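You operate a simulated robot arm through the tools that you are given. There is no shell and no other tool. Be economical: measure what you need, move in short steps, check, and stop when the job is done.

The job below is to be done with a simulated two-armed robot. You get a single attempt, and the scene is never put back.

TASK
Latch the grey container, seal it with the tag its label names, load the cart and raise the gate.

The check looks at the end state, three seconds after you hand in, the way a careful person would. Anything else that was tipped, shoved, dropped, spilled or broken makes it a failure. A push-on lid holds only when it is set on centred and level and pressed home; a screw cap is set on level and turned clockwise until tight.

THE ROBOT
Two 7-joint arms with two-finger parallel grippers on one trunk, on a base that drives. Base frame: it is fixed to the floor where the robot stands at the start and does not move with it; the origin is under the middle of the robot, x ahead of it, y to its left, z up. Lengths are in mm, angles in rad, forces in N, time in s.
The left shoulder is at the start at [50, 165, 1255], the right one opposite. Places, roughly: grey container latch [600, 0, 1000]; grey container slot [500, 0, 1000]; case cart top [700, 1300, 900]; cart gate [400, 1300, 900]; case cart brake [400, 1300, 100]. Payload 3.91 kg a hand.
The tool frame of a hand sits at the grasp point between the pads (the TCP): z along the fingers, y along the line on which they close. The tips reach 30 mm beyond it. Largest opening 110 mm; finger width 20, thickness 10; the body of the gripper, 48 by 112 mm, starts 55 mm behind the TCP.
Orientation is told as [roll, pitch, yaw] about the base's x, y, z axes, in that order, counted from this pose: with the fingers straight down and closing along the base's y, the tool's x points along the base's -x, its y along +y and its z along -z.

THE INTERFACE
- The arms move only by the tool send_rows. It takes "left_moves", "right_moves" or both (then of equal length, played together; a hand with none holds still); each is a list that holds one entry, the list of rows, each a list of 6 numbers: the shift along the base's x, y, z in mm, then the turn, a rotation vector about the base's x, y, z in rad. In form: [[[tx, ty, tz, rx, ry, rz], ...]]. A call has 1 to 20 rows; each row shifts and turns the commanded pose from where the row before left it. "left_claw" and "right_claw" are, for a hand that has rows, the finger opening in mm, from 0 to 110, set as the call begins (left out, the last holds). Rows are played at 5 a second. More than 50 mm and 0.15 rad between two rows, or a gripper value outside its range, and nothing of the call is played. A pose out of reach is approached as far as the arm can. The call stops where the force on the tool passes 40 N (or 10 N more than at its start, if that is more) or the arm is blocked; 0.2 s more then pass. The fingers move at their own pace (about 45 mm/s each) and stop on an object; they squeeze with about 30 N. The grip force told is the motor's: it shows also when the fingers shut on nothing. Time passes only in rows, and 0.2 s behind the last, so rows that do not move let the fingers close. The reply holds the time, the measured pose of the TCP, the force on the tool along the base axes, the opening and the grip force, in the units named above and with some noise.
- Cameras (640 x 400 px; columns grow to the right, rows downward): "scene" is now at [118.8, 20.5, 1444.1]; the picture's right is [0.24, -0.97, 0.00], its down [-0.38, -0.09, -0.92] and it looks along [0.89, 0.22, -0.39] (base axes); focal length 239 px, centre (320, 200). "left" rides on the left gripper at [72, -17, -103] in its tool frame; the picture's right is [0.23, 0.97, 0.00], its down [-0.76, 0.18, -0.62] and it looks along [-0.61, 0.14, 0.78] (tool axes); focal length 222 px, centre (320, 200). "right" rides on the right gripper at [73, 17, -103] in its tool frame; the picture's right is [-0.23, 0.97, 0.00], its down [-0.76, -0.18, -0.62] and it looks along [-0.61, -0.14, 0.78] (tool axes); focal length 222 px, centre (320, 200). There is no depth. A picture from a camera that has moved, and an enlarged one, comes with that camera's place and axes in the base frame and with its lens.
- capture(camera): a new picture of that camera. It takes no simulated time.
- slide_trunk(by): slides the trunk up (or, below 0, down) by that many mm; the arms and the scene camera ride with it, the base frame stays. It gives what a move gives, with no picture.
- base_move(legs): drives the robot by 1 to 6 legs, each [ahead, left, turn to the left] in mm, mm and rad, along the robot's own axes; the way and the turn of a leg run together, so that a leg with both is an arc; at most 1500 mm and 3.142 rad a leg. The arms and the cameras ride along, it lands a little off, and it stops where it bumps. It gives what a move gives.
- turn_head(pan, tilt): turns the head with the scene camera to pan (to the left, within 1.396 rad either way) and tilt (down, from -0.506 to 1.204), counted from straight ahead of the robot. It gives what a move gives.
- close_up(camera, box): a new picture of the part [left, top, right, bottom] of that camera's present view, enlarged. It takes no simulated time.
- close_job(): hands the job in; it is judged then, once.

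Go step by step. Nothing tells you exact positions but the pictures and the camera data: compare them with the known pose of the tool, close in by small moves and look again before you grip or let go. The budget is 120 turns and 88 pictures, counting those below and the enlarged ones. Unless the task says otherwise, let go and move clear before handing in.

The tools are called after "Call:" as name(argument=value, ...) on one line, values as JSON. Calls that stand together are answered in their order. send_rows: Moves the arms, as the interface text tells. Its arguments: {"type":"object","properties":{"left_moves":{"type":"array"},"left_claw":{"type":"number"},"right_moves":{"type":"array"},"right_claw":{"type":"number"}},"required":[]} The other tools are called the same way: slide_trunk (by) slides the trunk up or down; base_move (legs) drives the base; turn_head (pan, tilt) turns the head that bears the scene camera; capture (camera) takes a picture; close_up (camera, box) takes an enlarged picture of a part of a camera's view; close_job () hands the job in.

At the start:

```text
t: 0.0
left_position: [249.9, 247.4, 1272.9]
left_tool_rot: [-0.001, 0.0, 0.0]
left_wrist_force: [-1.1, 0.2, -0.6]
left_width: 110.1
left_gripper_force: 0.0
right_position: [350.6, -22.4, 1331.0]
right_tool_rot: [0.003, 0.001, -0.001]
right_wrist_force: [-0.4, 0.7, 0.7]
right_width: 110.2
right_gripper_force: 0.1
trunk travel left (down, up): [-475.0, 28.0]
robot x, y, heading: [-3.2, 1.1, -0.003]
head pan, tilt: [0.237, 0.403]
```

scene: 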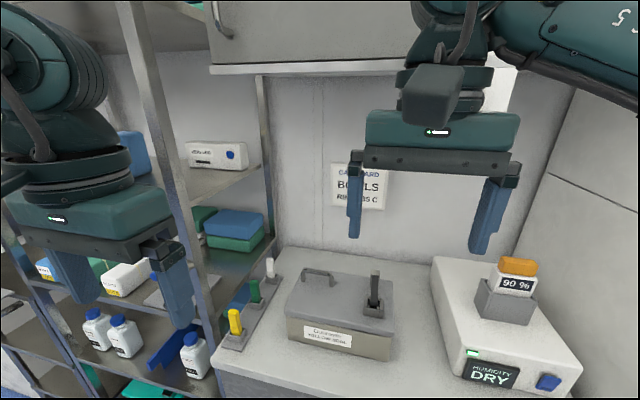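
right: 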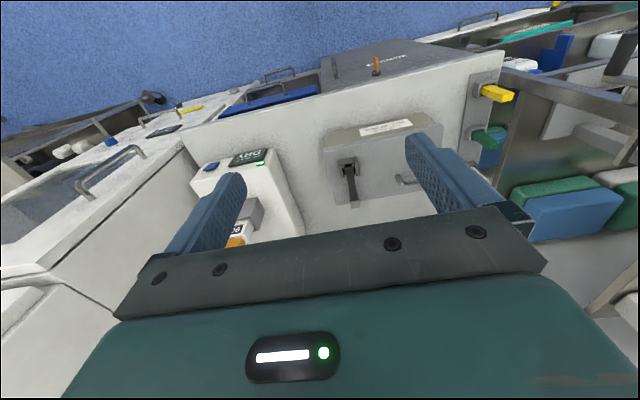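
left: 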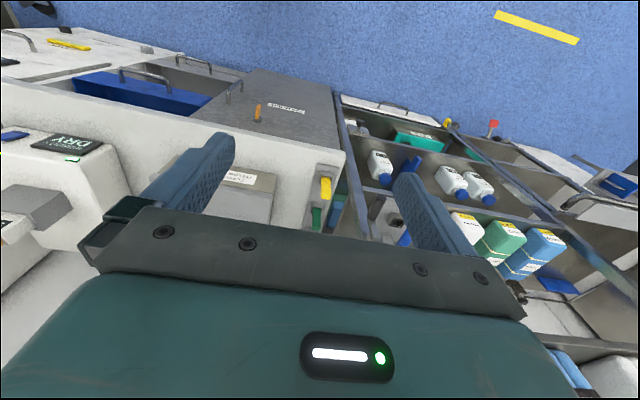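

I see the grey container on the counter with a lever latch, tags (yellow, green, white) in a holder to its left, and a humidity unit on the right. I'll read the labels first.

Call:
close_up(camera="scene", box=[200, 240, 420, 378])

Call:
close_up(camera="scene", box=[420, 230, 600, 400])

Call:
turn_head(pan=1.3, tilt=0.5)

Call:
capture(camera="scene")

```text
2.90 times, centred on (310, 309) of scene
camera zoom: at [118.8, 20.5, 1444.1], right [0.24, -0.97, 0.0], down [-0.38, -0.09, -0.92], along [0.89, 0.22, -0.39], focal length 692 px, centre (349, -116)
```

zoom: 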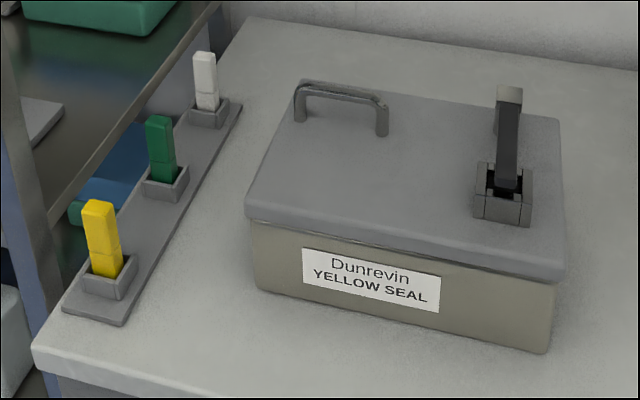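

```text
2.35 times, centred on (510, 315) of scene
camera zoom: at [118.8, 20.5, 1444.1], right [0.24, -0.97, 0.0], down [-0.38, -0.09, -0.92], along [0.89, 0.22, -0.39], focal length 561 px, centre (-127, -71)
```

zoom: 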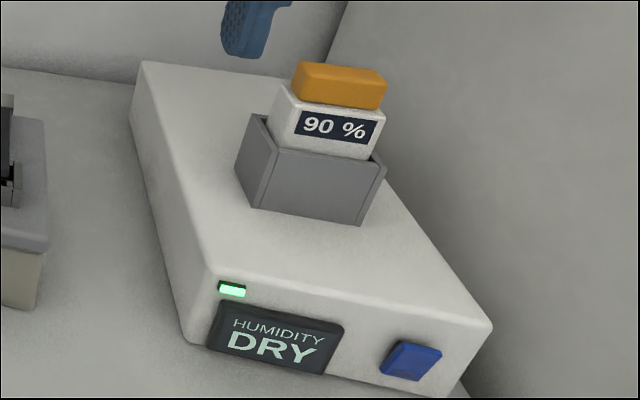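

```text
t: 1.3
left_position: [250.2, 247.2, 1272.1]
left_tool_rot: [0.0, 0.0, -0.001]
left_wrist_force: [0.6, 0.0, 0.8]
left_width: 110.2
left_gripper_force: 0.0
right_position: [351.1, -22.5, 1330.7]
right_tool_rot: [0.002, -0.001, -0.001]
right_wrist_force: [0.5, 0.6, -0.4]
right_width: 109.9
right_gripper_force: 0.1
trunk travel left (down, up): [-475.0, 28.0]
robot x, y, heading: [1.4, -0.2, -0.003]
head pan, tilt: [1.3, 0.499]
```

```text
82 pictures are left
camera scene: at [53.2, 86.4, 1435.3], right [0.96, -0.27, 0.0], down [-0.13, -0.46, -0.88], along [0.24, 0.85, -0.48], focal length 239 px, centre (320, 200)
```

scene: 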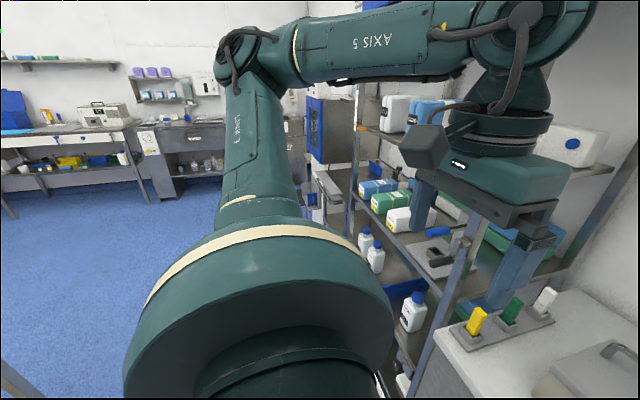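

The label says YELLOW SEAL, and the holder has yellow, green and white tags. Now I want a closer look at the latch and slot from other angles.

Call:
close_up(camera="right", box=[300, 100, 540, 250])

Call:
turn_head(pan=0.1, tilt=0.75)

Call:
capture(camera="scene")

Call:
close_up(camera="left", box=[180, 60, 420, 240])

```text
2.67 times, centred on (420, 175) of right
camera zoom: at [279.7, -5.5, 1433.9], right [0.23, 0.97, 0.0], down [0.76, -0.18, 0.62], along [0.61, -0.14, -0.78], focal length 592 px, centre (53, 267)
```

zoom: 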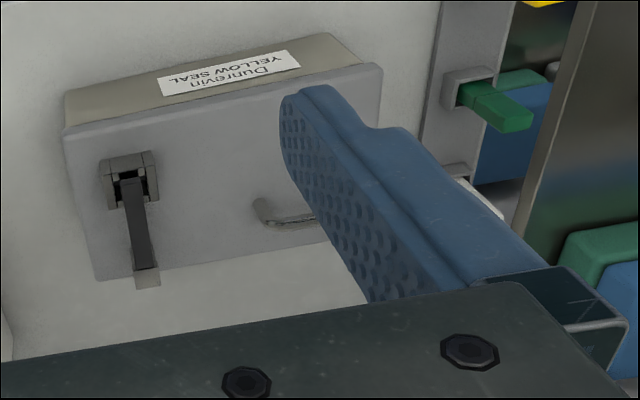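

```text
t: 2.7
left_position: [250.3, 247.3, 1273.2]
left_tool_rot: [0.001, 0.001, -0.001]
left_wrist_force: [1.0, 0.3, -0.2]
left_width: 110.1
left_gripper_force: 0.1
right_position: [351.5, -21.8, 1331.3]
right_tool_rot: [0.001, 0.0, -0.001]
right_wrist_force: [-0.8, 0.1, 0.1]
right_width: 110.1
right_gripper_force: 0.1
trunk travel left (down, up): [-475.0, 28.0]
robot x, y, heading: [2.6, -0.0, -0.004]
head pan, tilt: [0.099, 0.75]
```

```text
80 pictures are left
camera scene: at [111.3, 7.0, 1413.3], right [0.1, -0.99, 0.0], down [-0.68, -0.07, -0.73], along [0.73, 0.07, -0.68], focal length 239 px, centre (320, 200)
```

scene: 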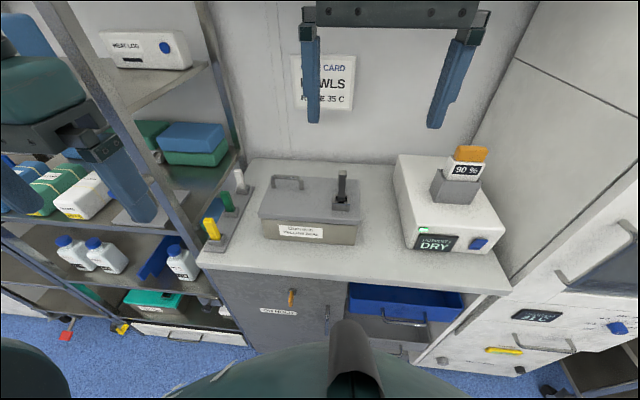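

```text
2.22 times, centred on (300, 150) of left
camera zoom: at [178.1, 232.7, 1376.7], right [-0.23, 0.97, 0.0], down [0.76, 0.18, 0.62], along [0.61, 0.14, -0.78], focal length 494 px, centre (364, 311)
```

zoom: 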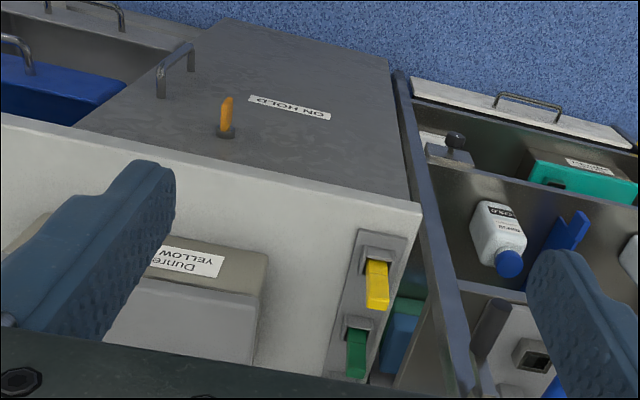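

The latch lever stands up on a block at about [540, 0, 1020]. I'll lower the right hand a bit for a closer stereo view.

Call:
send_rows(right_moves=[[[10, 5, -40, 0, 0, 0], [10, 5, -40, 0, 0, 0], [10, 5, -40, 0, 0, 0]]])

Call:
capture(camera="right")

Call:
close_up(camera="scene", box=[190, 160, 390, 285])

```text
t: 3.5
left_position: [250.3, 247.4, 1273.2]
left_tool_rot: [-0.001, -0.002, 0.001]
left_wrist_force: [-0.4, -0.8, -0.9]
left_width: 110.1
left_gripper_force: 0.0
right_position: [380.5, -6.2, 1209.7]
right_tool_rot: [0.001, 0.0, 0.001]
right_wrist_force: [0.0, 0.6, 0.1]
right_width: 110.1
right_gripper_force: 0.0
trunk travel left (down, up): [-475.0, 28.0]
robot x, y, heading: [-0.1, 1.5, -0.002]
head pan, tilt: [0.099, 0.75]
```

```text
78 pictures are left
camera right: at [309.6, 11.0, 1312.8], right [0.23, 0.97, 0.0], down [0.76, -0.18, 0.62], along [0.61, -0.14, -0.78], focal length 222 px, centre (320, 200)
```

right: 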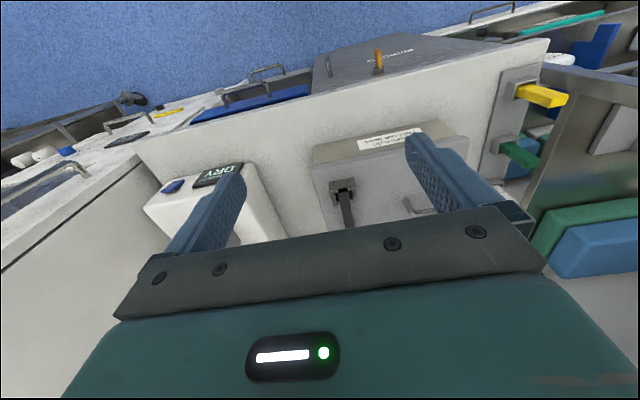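

```text
3.20 times, centred on (290, 222) of scene
camera zoom: at [112.0, 6.9, 1413.3], right [0.1, -1.0, 0.0], down [-0.68, -0.07, -0.73], along [0.73, 0.07, -0.68], focal length 764 px, centre (416, 128)
```

zoom: 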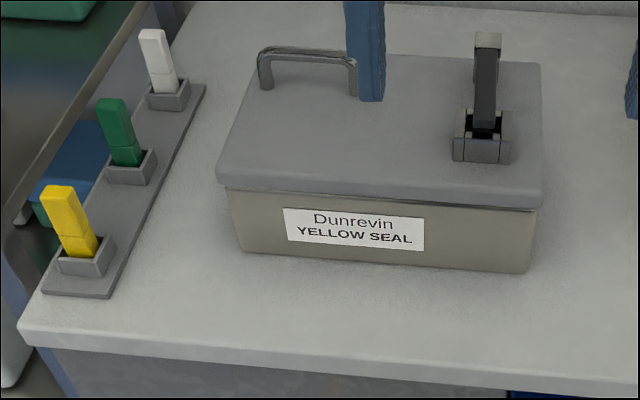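

I need finer pixels for stereo, so I'll zoom the right camera on the latch.

Call:
close_up(camera="right", box=[290, 110, 450, 240])

```text
3.08 times, centred on (370, 175) of right
camera zoom: at [309.6, 11.0, 1312.8], right [0.23, 0.97, 0.0], down [0.76, -0.18, 0.62], along [0.61, -0.14, -0.78], focal length 684 px, centre (166, 277)
```

zoom: 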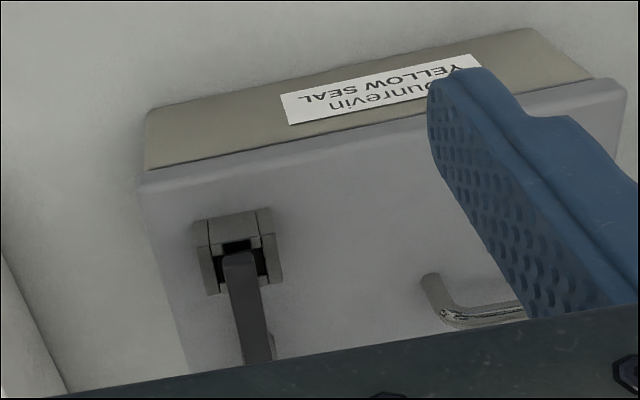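

I'm moving the right hand aside and turning the left hand so its camera looks at the latch from the left side.

Call:
send_rows(right_moves=[[[-10, -30, 20, 0, 0, 0], [-10, -30, 20, 0, 0, 0], [-10, -30, 20, 0, 0, 0], [-10, -30, 20, 0, 0, 0], [0, 0, 0, 0, 0, 0], [0, 0, 0, 0, 0, 0], [0, 0, 0, 0, 0, 0], [0, 0, 0, 0, 0, 0], [0, 0, 0, 0, 0, 0], [0, 0, 0, 0, 0, 0]]], left_moves=[[[0, -30, 0, 0, 0, 0], [0, -30, 0, 0, 0, -0.14], [20, -20, 0, 0, 0, -0.14], [30, 0, 0, 0, 0, -0.14], [30, 0, 0, 0, 0, -0.14], [30, 0, 0, 0, 0, -0.14], [30, 0, 0, 0, 0, -0.14], [30, 0, -20, 0, 0, -0.14], [30, 0, -20, 0, 0, -0.14], [0, 0, -20, 0, 0, -0.14]]])

Call:
capture(camera="left")

```text
t: 5.7
left_position: [360.4, 112.0, 1209.2]
left_tool_rot: [0.004, 0.001, -1.257]
left_wrist_force: [0.3, -0.2, 0.0]
left_width: 110.1
left_gripper_force: 0.0
left hand out of reach, approached as far as the arm can: row 9, 10
right_position: [341.3, -126.8, 1291.7]
right_tool_rot: [0.002, 0.001, 0.001]
right_wrist_force: [-0.7, 0.1, 0.5]
right_width: 110.2
right_gripper_force: 0.1
trunk travel left (down, up): [-475.0, 28.0]
robot x, y, heading: [0.5, 1.4, -0.001]
head pan, tilt: [0.099, 0.75]
```

```text
75 pictures are left
camera left: at [322.6, 176.0, 1313.7], right [0.85, 0.52, 0.0], down [0.4, -0.67, 0.62], along [0.33, -0.53, -0.78], focal length 222 px, centre (320, 200)
```

left: 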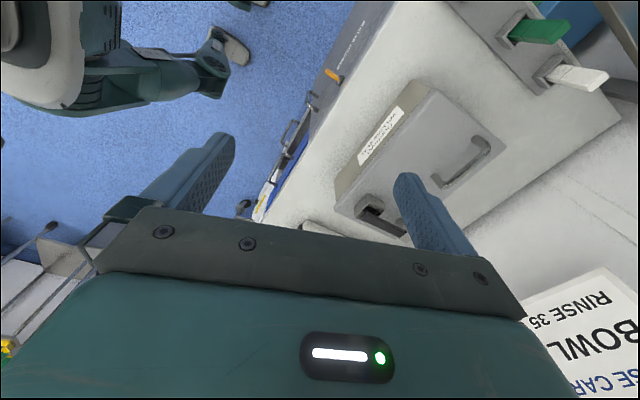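

Call:
close_up(camera="left", box=[320, 90, 520, 250])

```text
2.50 times, centred on (420, 170) of left
camera zoom: at [322.6, 176.0, 1313.7], right [0.85, 0.52, 0.0], down [0.4, -0.67, 0.62], along [0.33, -0.53, -0.78], focal length 555 px, centre (70, 275)
```

zoom: 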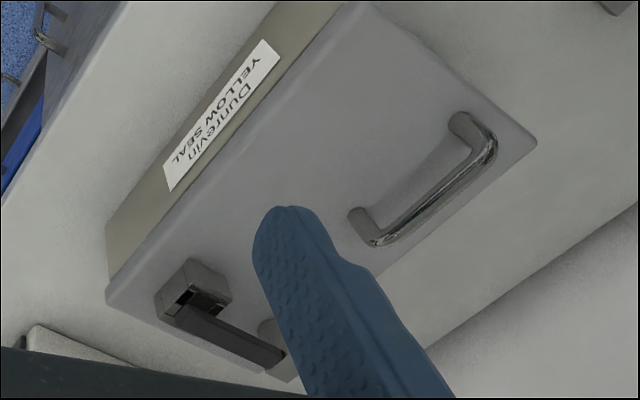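

The lever seems to lie back from a front block toward a small keeper near the lid's rear edge. I'll bring the left hand back and test the right hand's reach over the latch.

Call:
send_rows(left_moves=[[[-20, 20, 10, 0, 0, 0.14], [-20, 20, 10, 0, 0, 0.14], [-20, 20, 10, 0, 0, 0.14], [-20, 20, 10, 0, 0, 0.14], [0, 20, 0, 0, 0, 0.14], [0, 0, 0, 0, 0, 0.14], [0, 0, 0, 0, 0, 0.14], [0, 0, 0, 0, 0, 0.14], [0, 0, 0, 0, 0, 0.14]]], right_moves=[[[0, 0, 0, 0, 0, 0], [0, 0, 0, 0, 0, 0], [0, 0, 0, 0, 0, 0], [20, 10, -30, 0, 0, 0], [25, 20, -30, 0, 0, 0], [25, 20, -30, 0, 0, 0], [25, 20, -30, 0, 0, 0], [25, 20, -25, 0, 0, 0], [20, 0, 0, 0, 0, 0]]])

Call:
capture(camera="right")

Call:
capture(camera="scene")

```text
t: 7.7
left_position: [280.3, 211.8, 1252.0]
left_tool_rot: [0.0, 0.0, 0.003]
left_wrist_force: [0.4, -0.4, 0.3]
left_width: 110.1
left_gripper_force: 0.0
right_position: [483.5, -37.3, 1147.6]
right_tool_rot: [0.0, -0.001, -0.001]
right_wrist_force: [-0.4, -0.1, 0.1]
right_width: 109.8
right_gripper_force: 0.1
trunk travel left (down, up): [-475.0, 28.0]
robot x, y, heading: [0.3, -1.7, -0.005]
head pan, tilt: [0.099, 0.75]
```

```text
73 pictures are left
camera right: at [411.5, -19.9, 1249.5], right [0.23, 0.97, 0.0], down [0.76, -0.18, 0.62], along [0.61, -0.14, -0.78], focal length 222 px, centre (320, 200)
```

right: 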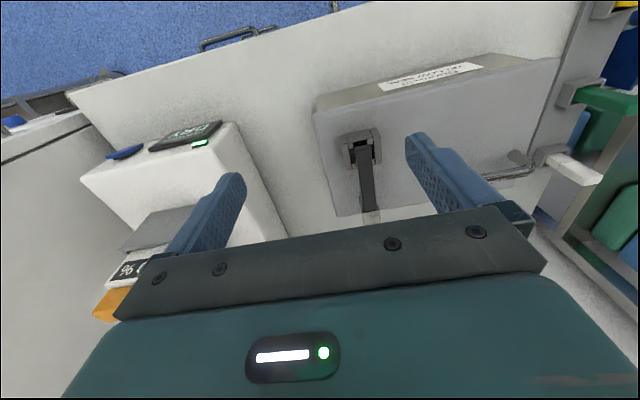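

```text
72 pictures are left
camera scene: at [111.3, 6.7, 1413.3], right [0.1, -1.0, 0.0], down [-0.68, -0.07, -0.73], along [0.73, 0.07, -0.68], focal length 239 px, centre (320, 200)
```

scene: 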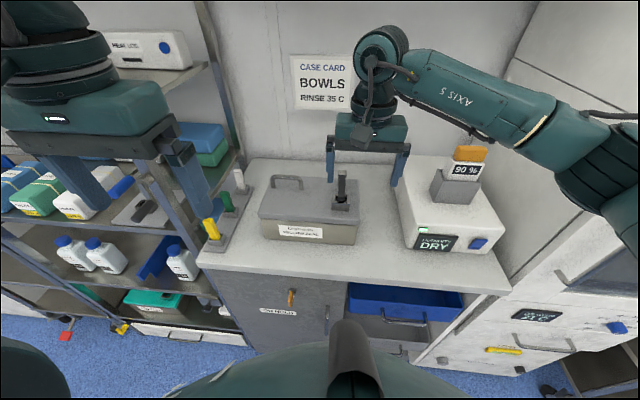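

Call:
close_up(camera="right", box=[310, 80, 470, 230])

Call:
close_up(camera="scene", box=[240, 130, 400, 260])

```text
2.67 times, centred on (390, 155) of right
camera zoom: at [411.5, -19.9, 1249.5], right [0.23, 0.97, 0.0], down [0.76, -0.18, 0.62], along [0.61, -0.14, -0.78], focal length 592 px, centre (133, 320)
```

zoom: 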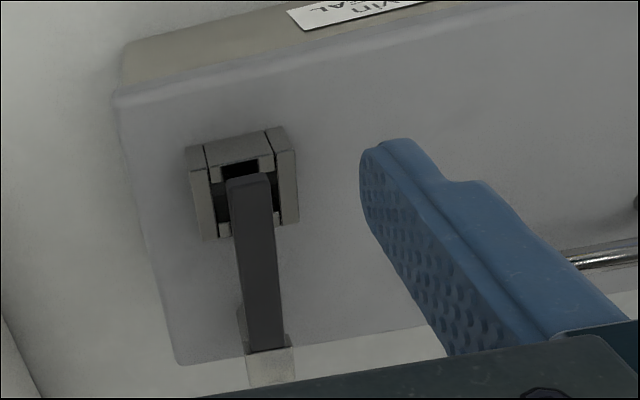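

```text
3.08 times, centred on (320, 195) of scene
camera zoom: at [111.3, 6.7, 1413.3], right [0.1, -1.0, 0.0], down [-0.68, -0.07, -0.73], along [0.73, 0.07, -0.68], focal length 734 px, centre (320, 215)
```

zoom: 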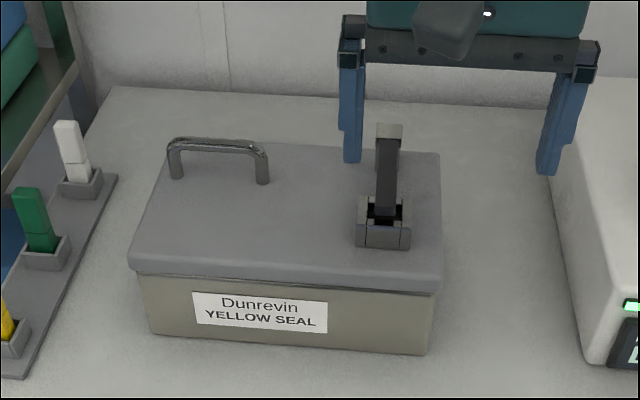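

The lever looks nearly horizontal at z≈1050, running from x≈516 (over the block) to x≈592 (the rear post). I'll take a low side view from the right before pressing anything.

Call:
send_rows(right_moves=[[[0, -12, 0, 0, 0, 0.13], [0, -12, 0, 0, 0, 0.13], [0, -12, 0, 0, 0, 0.13], [0, -12, 0, 0, 0, 0.13], [0, -12, 0, 0, 0, 0.13], [0, -12, 0, 0, 0, 0.13], [0, -12, 0, 0, 0, 0.13], [0, -12, 0, 0, 0, 0.13], [0, -12, 0, 0, 0, 0.13], [0, -6, 0, 0, 0, 0.13], [5, 0, -5, 0.13, 0, 0], [5, 0, -10, 0.13, 0, 0], [5, 0, -10, 0.13, 0, 0], [5, 0, -10, 0.13, 0, 0]]], right_claw=110)

Call:
capture(camera="right")

```text
t: 10.7
left_position: [279.6, 210.5, 1251.9]
left_tool_rot: [0.001, -0.001, 0.001]
left_wrist_force: [0.1, -0.1, 1.0]
left_width: 110.0
left_gripper_force: 0.1
right_position: [454.7, -145.3, 1138.7]
right_tool_rot: [0.061, -0.075, 0.955]
right_wrist_force: [-0.4, 0.2, 1.0]
right_width: 109.4
right_gripper_force: 0.1
right hand out of reach, approached as far as the arm can: row 8, 9, 10, 11, 12, 13, 14
trunk travel left (down, up): [-475.0, 28.0]
robot x, y, heading: [-0.0, -0.3, 0.005]
head pan, tilt: [0.099, 0.75]
```

```text
69 pictures are left
camera right: at [400.5, -204.7, 1236.5], right [-0.67, 0.74, 0.08], down [0.59, 0.46, 0.67], along [0.46, 0.49, -0.74], focal length 222 px, centre (320, 200)
```

right: 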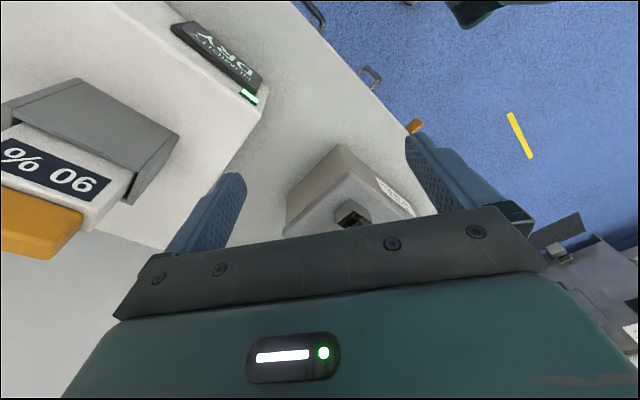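

The yaw ran out of reach there. I'll undo it, retract the right hand, and lower the trunk so that the head sees the latch at a shallower angle.

Call:
send_rows(right_moves=[[[-5, 0, 10, -0.13, 0, 0], [-5, 0, 10, -0.13, 0, 0], [-5, 0, 10, -0.13, 0, 0], [-5, 0, 5, -0.13, 0, 0], [0, 0, 0, 0, 0, -0.13], [0, 0, 0, 0, 0, -0.13], [0, 0, 0, 0, 0, -0.13], [0, 0, 0, 0, 0, -0.13], [0, 0, 0, 0, 0, -0.13], [-20, 0, 20, 0, 0, -0.13], [-30, 0, 30, 0, 0, -0.13], [-30, 0, 30, 0, 0, -0.13], [-30, 0, 20, 0, 0, -0.13], [-30, 0, 20, 0, 0, -0.13]]])

Call:
slide_trunk(by=-200)

Call:
turn_head(pan=0.0, tilt=0.4)

Call:
capture(camera="scene")

```text
t: 13.7
left_position: [279.3, 211.2, 1252.1]
left_tool_rot: [-0.001, 0.0, 0.001]
left_wrist_force: [-0.2, -0.6, -0.1]
left_width: 110.1
left_gripper_force: 0.1
right_position: [294.5, -145.1, 1294.3]
right_tool_rot: [-0.249, 0.35, -0.388]
right_wrist_force: [0.0, -0.6, -1.1]
right_width: 109.8
right_gripper_force: 0.0
trunk travel left (down, up): [-475.0, 28.0]
robot x, y, heading: [1.4, -1.1, -0.002]
head pan, tilt: [0.099, 0.75]
```

```text
t: 15.9
left_position: [279.4, 210.9, 1051.5]
left_tool_rot: [0.0, -0.001, 0.001]
left_wrist_force: [0.7, -0.4, -0.1]
left_width: 109.9
left_gripper_force: 0.1
right_position: [295.2, -143.9, 1092.9]
right_tool_rot: [-0.247, 0.347, -0.387]
right_wrist_force: [0.7, -0.2, -0.2]
right_width: 109.9
right_gripper_force: 0.1
trunk travel left (down, up): [-275.0, 228.0]
robot x, y, heading: [3.7, 0.7, 0.003]
head pan, tilt: [0.099, 0.75]
```

```text
t: 16.7
left_position: [279.6, 212.4, 1050.6]
left_tool_rot: [-0.001, -0.001, 0.0]
left_wrist_force: [-0.4, -0.6, -0.1]
left_width: 110.1
left_gripper_force: 0.1
right_position: [296.1, -144.1, 1093.5]
right_tool_rot: [-0.248, 0.347, -0.387]
right_wrist_force: [-0.4, 0.4, 0.4]
right_width: 110.0
right_gripper_force: 0.1
trunk travel left (down, up): [-275.0, 228.0]
robot x, y, heading: [-4.3, -1.6, -0.002]
head pan, tilt: [0.0, 0.4]
```

```text
68 pictures are left
camera scene: at [121.4, -1.3, 1244.3], right [0.0, -1.0, 0.0], down [-0.39, 0.0, -0.92], along [0.92, 0.0, -0.39], focal length 239 px, centre (320, 200)
```

scene: 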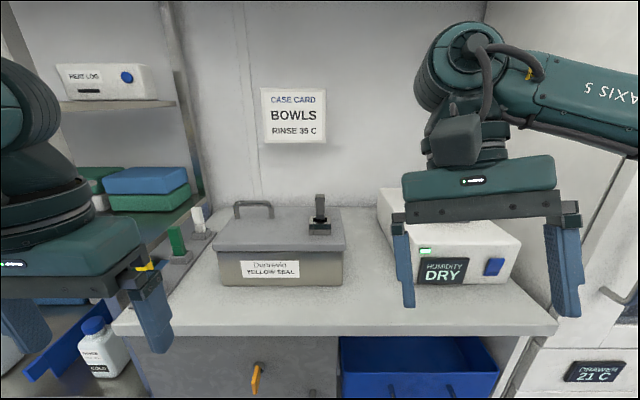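

Call:
close_up(camera="scene", box=[200, 180, 360, 300])

```text
3.33 times, centred on (280, 240) of scene
camera zoom: at [121.4, -1.3, 1244.3], right [0.0, -1.0, 0.0], down [-0.39, 0.0, -0.92], along [0.92, 0.0, -0.39], focal length 795 px, centre (453, 67)
```

zoom: 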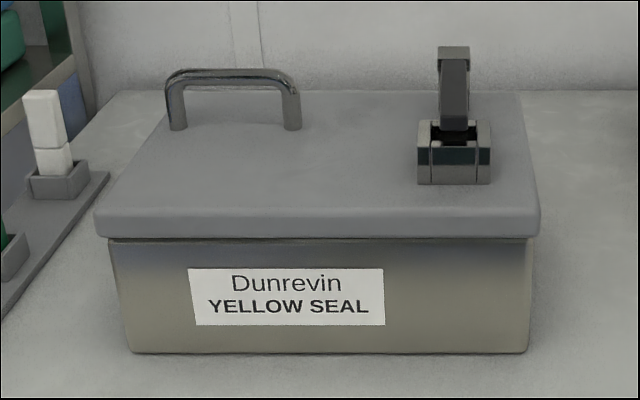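

The lever looks hinged on a rear post at about x 600, z 1050. Its free end sits just above the square collar, which must be the slot, at about x 511–548 with its top at z 1031. I'll straighten the right hand, raise the trunk, and then press the lever down.

Call:
send_rows(right_moves=[[[0, 0, 0, 0, 0, 0.129], [0, 0, 0, 0, 0, 0.129], [0, 0, 0, 0, 0, 0.129], [0, 0, 0, 0, -0.116, 0], [0, 0, 0, 0, -0.116, 0], [0, 0, 0, 0, -0.115, 0], [0, 0, 0, 0.124, 0, 0], [0, 0, 0, 0.124, 0, 0]]], right_claw=0)

Call:
slide_trunk(by=150)

```text
t: 18.5
left_position: [280.2, 211.1, 1051.9]
left_tool_rot: [0.0, 0.001, 0.0]
left_wrist_force: [0.3, 1.0, 0.4]
left_width: 110.0
left_gripper_force: 0.1
right_position: [294.4, -143.9, 1093.5]
right_tool_rot: [0.0, -0.001, 0.0]
right_wrist_force: [0.6, -1.7, 0.1]
right_width: 0.0
right_gripper_force: 29.8
trunk travel left (down, up): [-275.0, 228.0]
robot x, y, heading: [-4.5, 1.4, 0.003]
head pan, tilt: [0.0, 0.4]
```

```text
t: 20.3
left_position: [281.1, 211.6, 1201.8]
left_tool_rot: [-0.001, -0.001, -0.002]
left_wrist_force: [-0.2, 0.0, -0.3]
left_width: 110.0
left_gripper_force: 0.1
right_position: [294.1, -143.4, 1241.9]
right_tool_rot: [-0.001, 0.002, 0.001]
right_wrist_force: [0.1, 0.4, -0.6]
right_width: 0.3
right_gripper_force: 30.3
trunk travel left (down, up): [-425.0, 78.0]
robot x, y, heading: [1.6, 3.0, 0.002]
head pan, tilt: [0.0, 0.4]
```

Call:
send_rows(right_moves=[[[38, 20, -10, 0, 0, 0], [38, 20, -10, 0, 0, 0], [38, 20, -10, 0, 0, 0], [38, 20, -10, 0, 0, 0], [38, 20, -20, 0, 0, 0], [38, 20, -20, 0, 0, 0], [33, 22, -22, 0, 0, 0]]])

Call:
close_up(camera="scene", box=[240, 140, 400, 280])

Call:
capture(camera="right")

```text
t: 21.9
left_position: [281.0, 212.9, 1202.2]
left_tool_rot: [-0.002, 0.0, -0.001]
left_wrist_force: [0.6, -1.0, -0.5]
left_width: 109.9
left_gripper_force: 0.0
right_position: [558.1, -0.1, 1138.1]
right_tool_rot: [-0.001, 0.001, 0.003]
right_wrist_force: [0.6, -0.3, 0.1]
right_width: 0.0
right_gripper_force: 30.0
trunk travel left (down, up): [-425.0, 78.0]
robot x, y, heading: [-2.9, 1.1, 0.001]
head pan, tilt: [0.0, 0.4]
```

```text
2.86 times, centred on (320, 210) of scene
camera zoom: at [121.9, -0.3, 1394.3], right [0.0, -1.0, 0.0], down [-0.39, 0.0, -0.92], along [0.92, 0.0, -0.39], focal length 682 px, centre (320, 171)
```

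zoom: 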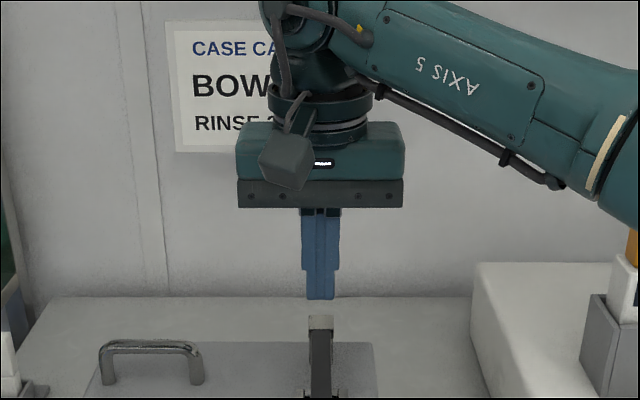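

```text
65 pictures are left
camera right: at [486.4, 17.4, 1240.3], right [0.23, 0.97, 0.0], down [0.76, -0.17, 0.62], along [0.61, -0.14, -0.78], focal length 222 px, centre (320, 200)
```

right: 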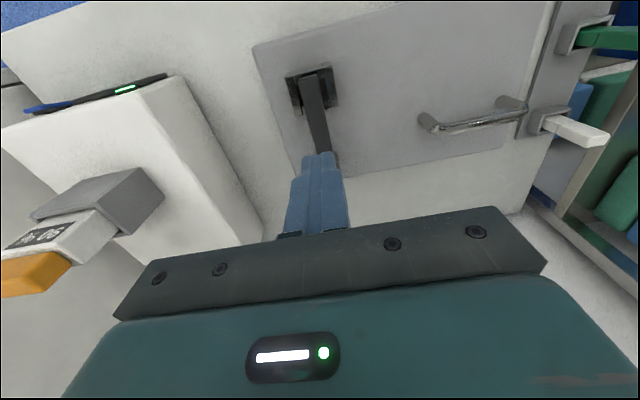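

The fingers line up with the lever in y. I'm descending in small steps onto the lever, behind the collar.

Call:
send_rows(right_moves=[[[0, -1, -20, 0, 0, 0], [0, 0, -20, 0, 0, 0], [0, 0, -10, 0, 0, 0]]])

Call:
capture(camera="right")

Call:
close_up(camera="scene", box=[240, 180, 400, 320])

```text
t: 22.7
left_position: [281.5, 211.2, 1202.2]
left_tool_rot: [0.0, 0.0, 0.001]
left_wrist_force: [0.0, -0.1, 0.2]
left_width: 109.8
left_gripper_force: 0.0
right_position: [557.4, -1.3, 1089.5]
right_tool_rot: [-0.001, 0.001, 0.001]
right_wrist_force: [0.3, -0.8, 0.1]
right_width: 0.0
right_gripper_force: 29.7
trunk travel left (down, up): [-425.0, 78.0]
robot x, y, heading: [1.8, -0.0, 0.003]
head pan, tilt: [0.0, 0.4]
```

```text
64 pictures are left
camera right: at [485.3, 15.4, 1191.9], right [0.23, 0.97, 0.0], down [0.76, -0.18, 0.62], along [0.61, -0.14, -0.78], focal length 222 px, centre (320, 200)
```

right: 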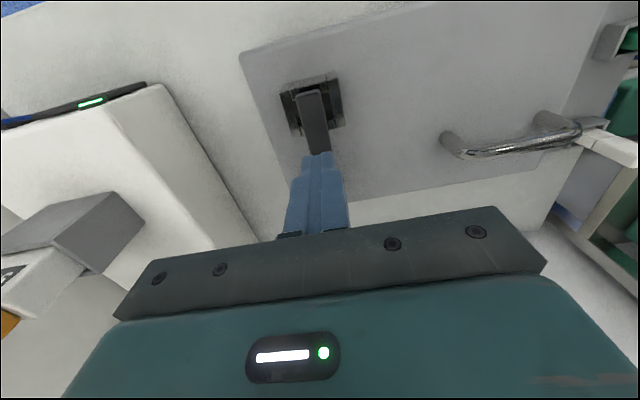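

```text
2.86 times, centred on (320, 250) of scene
camera zoom: at [121.6, -1.3, 1394.4], right [0.0, -1.0, 0.0], down [-0.39, 0.0, -0.92], along [0.92, 0.0, -0.39], focal length 682 px, centre (320, 57)
```

zoom: 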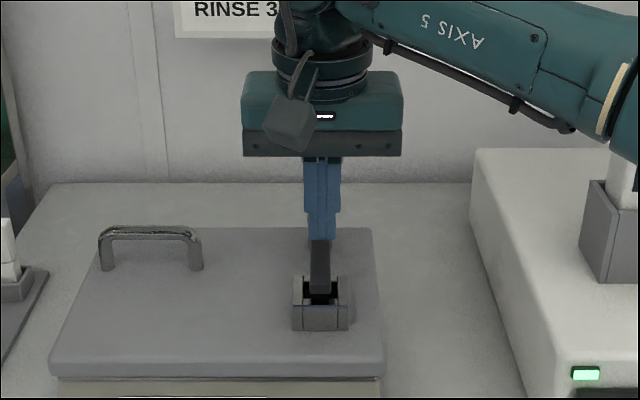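

Call:
send_rows(right_moves=[[[0, 0, -3, 0, 0, 0], [0, 0, -3, 0, 0, 0], [0, 0, -3, 0, 0, 0], [0, 0, -3, 0, 0, 0], [0, 0, -3, 0, 0, 0], [0, 0, -3, 0, 0, 0]]])

```text
t: 24.1
left_position: [278.1, 210.6, 1202.2]
left_tool_rot: [0.0, -0.002, 0.001]
left_wrist_force: [1.0, -0.3, 0.2]
left_width: 110.1
left_gripper_force: 0.0
right_position: [556.4, -3.2, 1078.2]
right_tool_rot: [0.004, -0.007, -0.001]
right_wrist_force: [2.7, -0.9, 28.7]
right_width: 0.1
right_gripper_force: 30.4
trunk travel left (down, up): [-425.0, 78.0]
robot x, y, heading: [-0.8, 3.4, -0.0]
head pan, tilt: [0.0, 0.4]
```

Call:
close_up(camera="scene", box=[270, 220, 370, 300])

Call:
close_up(camera="right", box=[250, 50, 410, 180])

```text
5.00 times, centred on (320, 260) of scene
camera zoom: at [119.0, -1.5, 1395.2], right [0.0, -1.0, 0.0], down [-0.39, 0.0, -0.92], along [0.92, 0.0, -0.39], focal length 1193 px, centre (320, -100)
```

zoom: 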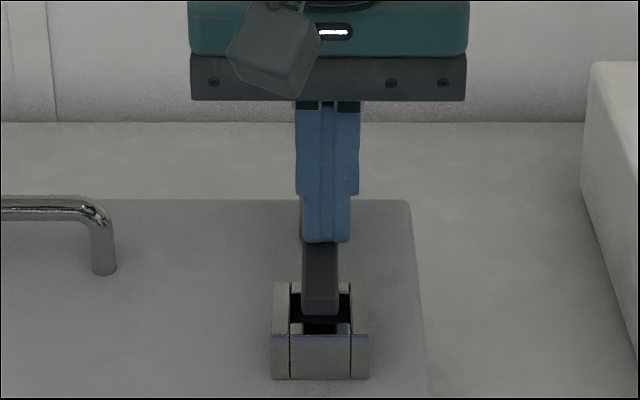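

```text
3.08 times, centred on (330, 115) of right
camera zoom: at [483.7, 13.2, 1180.4], right [0.23, 0.97, 0.0], down [0.76, -0.18, 0.63], along [0.61, -0.14, -0.78], focal length 684 px, centre (289, 462)
```

zoom: 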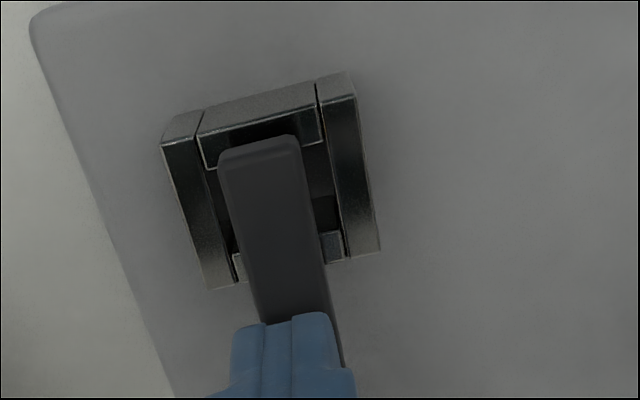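

The lever's free end sits over the collar, and I'm pressing too near the hinge. I'll lift, shift toward the free end and press again.

Call:
send_rows(right_moves=[[[0, 2, 15, 0, 0, 0], [-12, 0, 5, 0, 0, 0], [-12, 0, 0, 0, 0, 0], [0, 0, -10, 0, 0, 0], [0, 0, -4, 0, 0, 0], [0, 0, -4, 0, 0, 0], [0, 0, -3, 0, 0, 0], [0, 0, -3, 0, 0, 0], [0, 0, -3, 0, 0, 0], [0, 0, -3, 0, 0, 0], [0, 0, -3, 0, 0, 0]]])

Call:
close_up(camera="scene", box=[270, 220, 370, 300])

```text
t: 25.9
left_position: [279.6, 211.5, 1202.3]
left_tool_rot: [0.001, 0.0, 0.0]
left_wrist_force: [-0.1, 0.0, 0.1]
left_width: 110.0
left_gripper_force: 0.0
right_position: [532.5, -0.3, 1078.2]
right_tool_rot: [0.007, -0.011, -0.001]
right_wrist_force: [-5.4, 0.1, 13.9]
right_width: 0.2
right_gripper_force: 30.3
trunk travel left (down, up): [-425.0, 78.0]
robot x, y, heading: [2.7, -0.1, -0.001]
head pan, tilt: [0.0, 0.4]
stopped in row 9 (right hand): the force on the tool passed its limit (the readings are from after the stop); the commanded pose is now the measured one
```

```text
5.00 times, centred on (320, 260) of scene
camera zoom: at [120.0, -1.4, 1394.4], right [0.0, -1.0, 0.0], down [-0.39, 0.0, -0.92], along [0.92, 0.0, -0.39], focal length 1193 px, centre (320, -100)
```

zoom: 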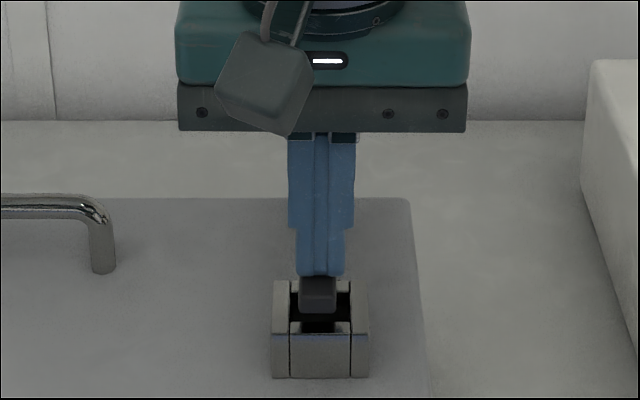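

Both presses stopped at the same height (tip z≈1048), so the lever is level and stiff there. I'll press slower to see whether it yields with more force.

Call:
send_rows(right_moves=[[[0, 0, -1, 0, 0, 0], [0, 0, -1, 0, 0, 0], [0, 0, -1, 0, 0, 0], [0, 0, -1, 0, 0, 0], [0, 0, -1, 0, 0, 0], [0, 0, 0, 0, 0, 0]]])

```text
t: 27.1
left_position: [277.8, 211.0, 1202.5]
left_tool_rot: [-0.001, -0.002, -0.001]
left_wrist_force: [0.7, -0.3, 0.5]
left_width: 109.9
left_gripper_force: 0.0
right_position: [533.8, -1.1, 1078.2]
right_tool_rot: [0.015, -0.017, 0.0]
right_wrist_force: [-5.8, 0.0, 12.8]
right_width: 0.0
right_gripper_force: 29.9
trunk travel left (down, up): [-425.0, 78.0]
robot x, y, heading: [-4.3, -2.0, 0.002]
head pan, tilt: [0.0, 0.4]
stopped in row 6 (right hand): the force on the tool passed its limit (the readings are from after the stop); the commanded pose is now the measured one
```

The lever won't go down, and a tag would fill the collar, so the lever has to move away from over it. I'll rise, open the fingers and inspect the rear hinge.

Call:
send_rows(right_moves=[[[0, 0, 30, 0, 0, 0], [0, 0, 40, 0, 0, 0], [20, -15, 0, 0, 0, 0], [20, -15, 0, 0, 0, 0], [0, 0, 0, 0, 0, 0]]], right_claw=110)

Call:
capture(camera="right")

Call:
close_up(camera="right", box=[280, 60, 440, 220])

```text
t: 28.3
left_position: [279.4, 211.7, 1201.8]
left_tool_rot: [0.0, -0.001, -0.001]
left_wrist_force: [0.4, 0.0, 1.1]
left_width: 110.2
left_gripper_force: 0.1
right_position: [576.5, -29.6, 1146.1]
right_tool_rot: [0.008, -0.017, -0.002]
right_wrist_force: [0.7, 0.3, -0.1]
right_width: 104.5
right_gripper_force: 0.0
trunk travel left (down, up): [-425.0, 78.0]
robot x, y, heading: [-2.6, -0.3, 0.003]
head pan, tilt: [0.0, 0.4]
```

```text
59 pictures are left
camera right: at [503.3, -14.3, 1247.2], right [0.23, 0.97, 0.01], down [0.75, -0.19, 0.63], along [0.62, -0.13, -0.77], focal length 222 px, centre (320, 200)
```

right: 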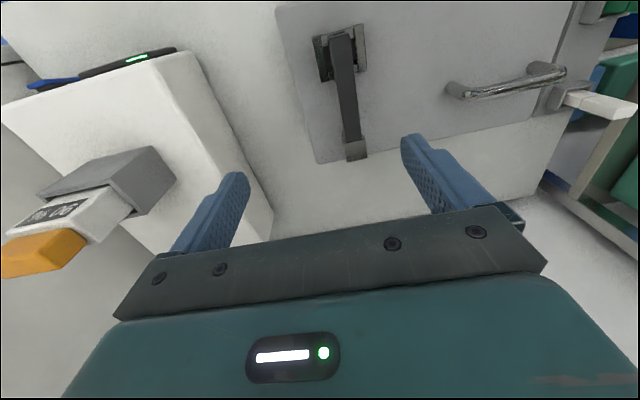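

```text
2.50 times, centred on (360, 140) of right
camera zoom: at [503.3, -14.3, 1247.2], right [0.23, 0.97, 0.01], down [0.75, -0.19, 0.63], along [0.62, -0.13, -0.77], focal length 555 px, centre (220, 350)
```

zoom: 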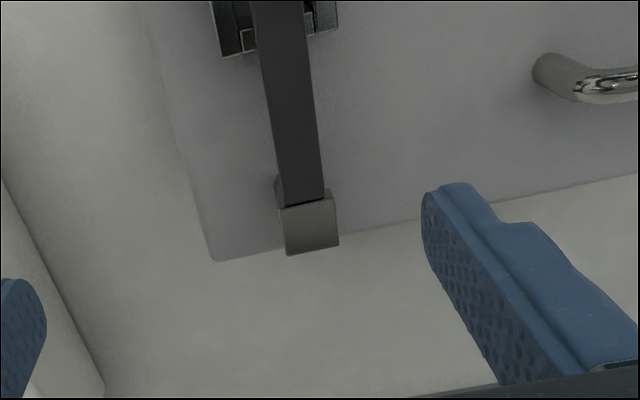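

The lever is attached to a small post at x≈600–620. I'll lower open fingers around the lever behind the collar, grip it and try lifting gently.

Call:
send_rows(right_moves=[[[-3, 15, -15, -0.008, 0.017, 0], [-4, 14, -20, 0, 0, 0], [0, 0, -20, 0, 0, 0], [0, 0, -20, 0, 0, 0]]], right_claw=60)

Call:
capture(camera="right")

```text
t: 29.3
left_position: [279.9, 210.7, 1202.3]
left_tool_rot: [0.001, -0.001, 0.0]
left_wrist_force: [-0.8, -1.0, -0.3]
left_width: 110.1
left_gripper_force: 0.1
right_position: [567.3, -1.6, 1070.5]
right_tool_rot: [0.003, 0.002, -0.002]
right_wrist_force: [-0.1, -0.1, -0.4]
right_width: 59.8
right_gripper_force: 0.0
trunk travel left (down, up): [-425.0, 78.0]
robot x, y, heading: [-0.7, -3.3, -0.003]
head pan, tilt: [0.0, 0.4]
```

```text
57 pictures are left
camera right: at [496.1, 15.4, 1173.4], right [0.23, 0.97, 0.0], down [0.76, -0.18, 0.62], along [0.61, -0.14, -0.78], focal length 222 px, centre (320, 200)
```

right: 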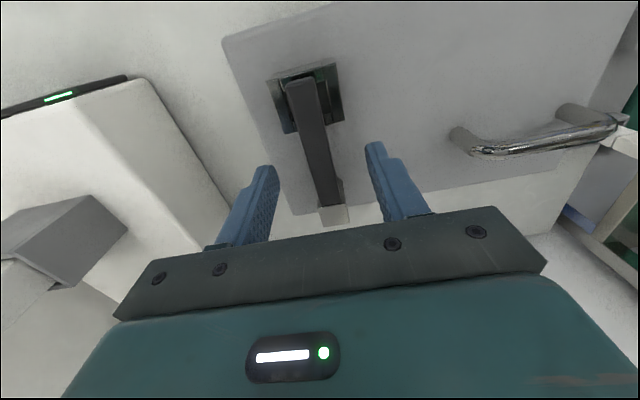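

Call:
send_rows(right_moves=[[[1, 1, -8, 0, 0, 0], [0, 0, -7, 0, 0, 0], [0, 0, 0, 0, 0, 0], [0, 0, 0, 0, 0, 0], [0, 0, 0, 0, 0, 0]]], right_claw=0)

```text
t: 30.5
left_position: [280.3, 210.9, 1201.7]
left_tool_rot: [-0.002, 0.0, 0.0]
left_wrist_force: [-0.9, 0.3, 0.1]
left_width: 110.1
left_gripper_force: 0.1
right_position: [568.7, -0.0, 1055.4]
right_tool_rot: [0.005, 0.001, -0.003]
right_wrist_force: [-1.1, -1.5, -0.1]
right_width: 15.3
right_gripper_force: 29.8
trunk travel left (down, up): [-425.0, 78.0]
robot x, y, heading: [-2.5, 1.9, 0.0]
head pan, tilt: [0.0, 0.4]
```

Gripped, with the lever 15 mm wide. Now a gentle lift.

Call:
send_rows(right_moves=[[[0, 0, 2, 0, 0, 0], [0, 0, 2, 0, 0, 0], [0, 0, 2, 0, 0, 0], [0, 0, 2, 0, 0, 0], [0, 0, 0, 0, 0, 0]]])

Call:
close_up(camera="right", box=[240, 50, 400, 230])

Call:
close_up(camera="scene", box=[240, 200, 400, 300])

```text
t: 31.7
left_position: [281.1, 211.8, 1200.8]
left_tool_rot: [0.001, 0.0, 0.001]
left_wrist_force: [-0.1, 0.0, -1.3]
left_width: 110.2
left_gripper_force: 0.1
right_position: [571.5, -0.3, 1062.6]
right_tool_rot: [0.003, 0.001, -0.002]
right_wrist_force: [0.1, 0.9, -8.9]
right_width: 15.6
right_gripper_force: 30.5
trunk travel left (down, up): [-425.0, 78.0]
robot x, y, heading: [1.5, 2.1, -0.001]
head pan, tilt: [0.0, 0.4]
```

```text
2.22 times, centred on (320, 140) of right
camera zoom: at [498.8, 16.7, 1166.6], right [0.23, 0.97, 0.0], down [0.76, -0.18, 0.62], along [0.6, -0.14, -0.78], focal length 494 px, centre (320, 333)
```

zoom: 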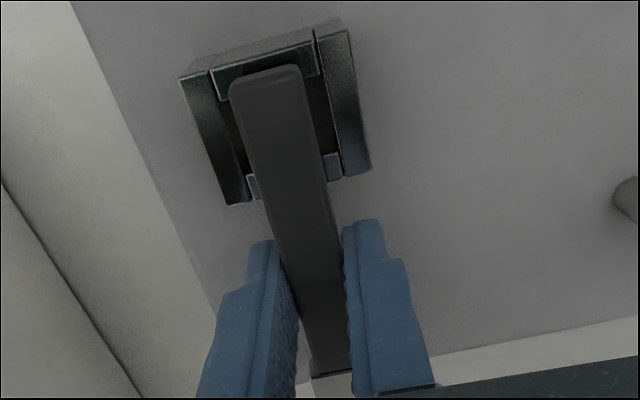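

```text
4.00 times, centred on (320, 250) of scene
camera zoom: at [122.4, -1.2, 1394.3], right [0.0, -1.0, 0.0], down [-0.39, 0.0, -0.92], along [0.92, 0.0, -0.39], focal length 954 px, centre (320, 0)
```

zoom: 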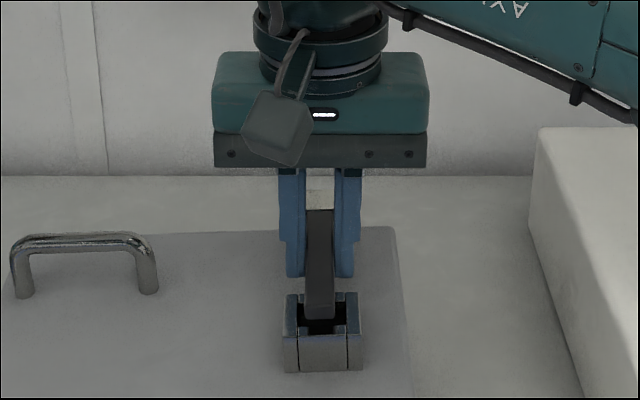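

The lift raised the whole collar and lid corner, so the lever isn't hinged upward. I'm lowering it back and then trying a small sideways turn.

Call:
send_rows(right_moves=[[[0, 0, -2, 0, 0, 0], [0, 0, -2, 0, 0, 0], [0, 0, -2, 0, 0, 0], [0, 0, -2, 0, 0, 0], [0, 0, 0, 0, 0, 0]]])

Call:
close_up(camera="scene", box=[200, 200, 400, 325])

```text
t: 32.9
left_position: [280.8, 210.8, 1202.3]
left_tool_rot: [0.0, 0.0, -0.002]
left_wrist_force: [-1.0, -0.1, -0.6]
left_width: 110.1
left_gripper_force: 0.1
right_position: [570.2, -2.0, 1056.1]
right_tool_rot: [0.003, 0.0, -0.003]
right_wrist_force: [3.0, -3.1, 0.8]
right_width: 15.6
right_gripper_force: 30.2
trunk travel left (down, up): [-425.0, 78.0]
robot x, y, heading: [5.6, 2.4, -0.0]
head pan, tilt: [0.0, 0.4]
```

```text
3.20 times, centred on (300, 262) of scene
camera zoom: at [121.9, -1.8, 1394.5], right [0.0, -1.0, 0.0], down [-0.39, 0.0, -0.92], along [0.92, 0.0, -0.39], focal length 764 px, centre (384, 0)
```

zoom: 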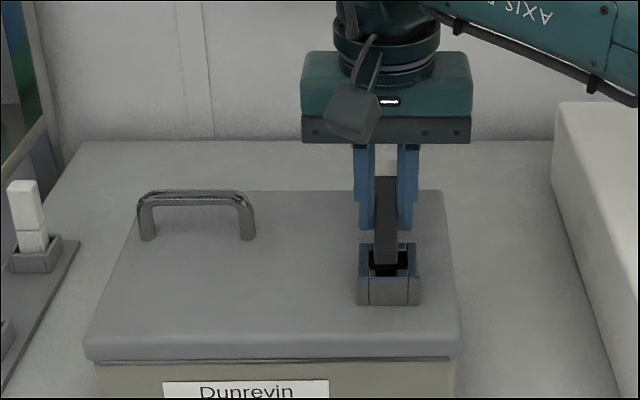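

Back in place. Now a small test swing about a vertical axis at the post.

Call:
send_rows(right_moves=[[[0, -1.2, 0, 0, 0, 0.035], [0, -1.2, 0, 0, 0, 0.035], [0, -1.2, 0, 0, 0, 0.035], [0, -1.2, 0, 0, 0, 0.035], [0, -1.2, 0, 0, 0, 0.035]]])

Call:
close_up(camera="scene", box=[200, 200, 400, 325])

```text
t: 34.1
left_position: [279.4, 210.4, 1201.8]
left_tool_rot: [0.001, 0.002, -0.001]
left_wrist_force: [-0.1, -0.3, 0.3]
left_width: 109.9
left_gripper_force: 0.0
right_position: [569.8, -5.9, 1055.7]
right_tool_rot: [0.005, 0.001, 0.176]
right_wrist_force: [-0.3, 1.0, 3.8]
right_width: 15.8
right_gripper_force: 30.0
trunk travel left (down, up): [-425.0, 78.0]
robot x, y, heading: [0.3, -2.4, -0.0]
head pan, tilt: [0.0, 0.4]
```

```text
3.20 times, centred on (300, 262) of scene
camera zoom: at [121.0, -1.3, 1394.5], right [0.0, -1.0, 0.0], down [-0.39, 0.0, -0.92], along [0.92, 0.0, -0.39], focal length 764 px, centre (384, 0)
```

zoom: 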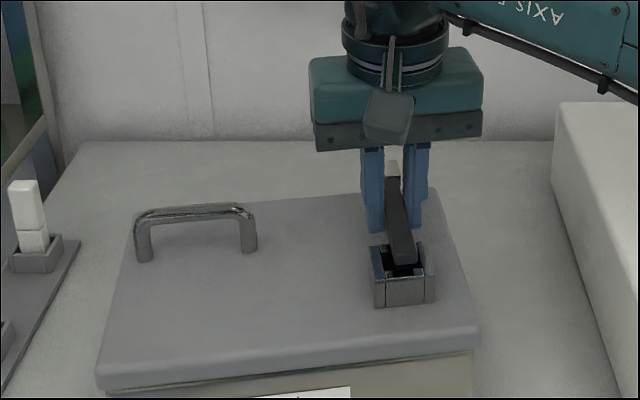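

The container turned with the lever, so it isn't a swing latch, and I'll turn it back. The lever must flip up and back, since a tag in the collar would then stop it returning. I'll steady the lid with the left fist while lifting the free end.

Call:
send_rows(right_moves=[[[0, 1.2, 0, 0, 0, -0.035], [0, 1.2, 0, 0, 0, -0.035], [0, 1.2, 0, 0, 0, -0.035], [0, 1.2, 0, 0, 0, -0.035], [0, 1.2, 0, 0, 0, -0.035], [0, 0, 0, 0, 0, 0]]])

Call:
send_rows(left_moves=[[[40, -15, 0, 0, 0, 0], [40, -15, 0, 0, 0, 0], [40, -15, 0, 0, 0, 0], [40, -15, -20, 0, 0, 0], [45, 0, -40, 0, 0, 0], [45, 0, -40, 0, 0, 0]]], left_claw=0)

Call:
capture(camera="scene")

```text
t: 35.5
left_position: [278.7, 211.2, 1201.7]
left_tool_rot: [0.0, -0.003, 0.0]
left_wrist_force: [-0.2, -0.7, 0.0]
left_width: 109.8
left_gripper_force: 0.1
right_position: [569.6, 0.2, 1055.0]
right_tool_rot: [0.002, 0.001, -0.002]
right_wrist_force: [-2.8, -3.3, 6.4]
right_width: 15.6
right_gripper_force: 30.0
trunk travel left (down, up): [-425.0, 78.0]
robot x, y, heading: [-3.1, -2.2, -0.001]
head pan, tilt: [0.0, 0.4]
```

```text
refused: row 5 steps farther than a row can; nothing moved
```

```text
52 pictures are left
camera scene: at [120.5, -1.8, 1394.6], right [0.0, -1.0, 0.0], down [-0.39, 0.0, -0.92], along [0.92, 0.0, -0.39], focal length 239 px, centre (320, 200)
```

scene: 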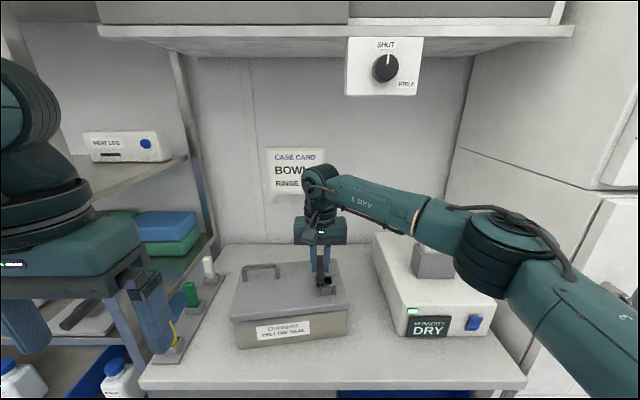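

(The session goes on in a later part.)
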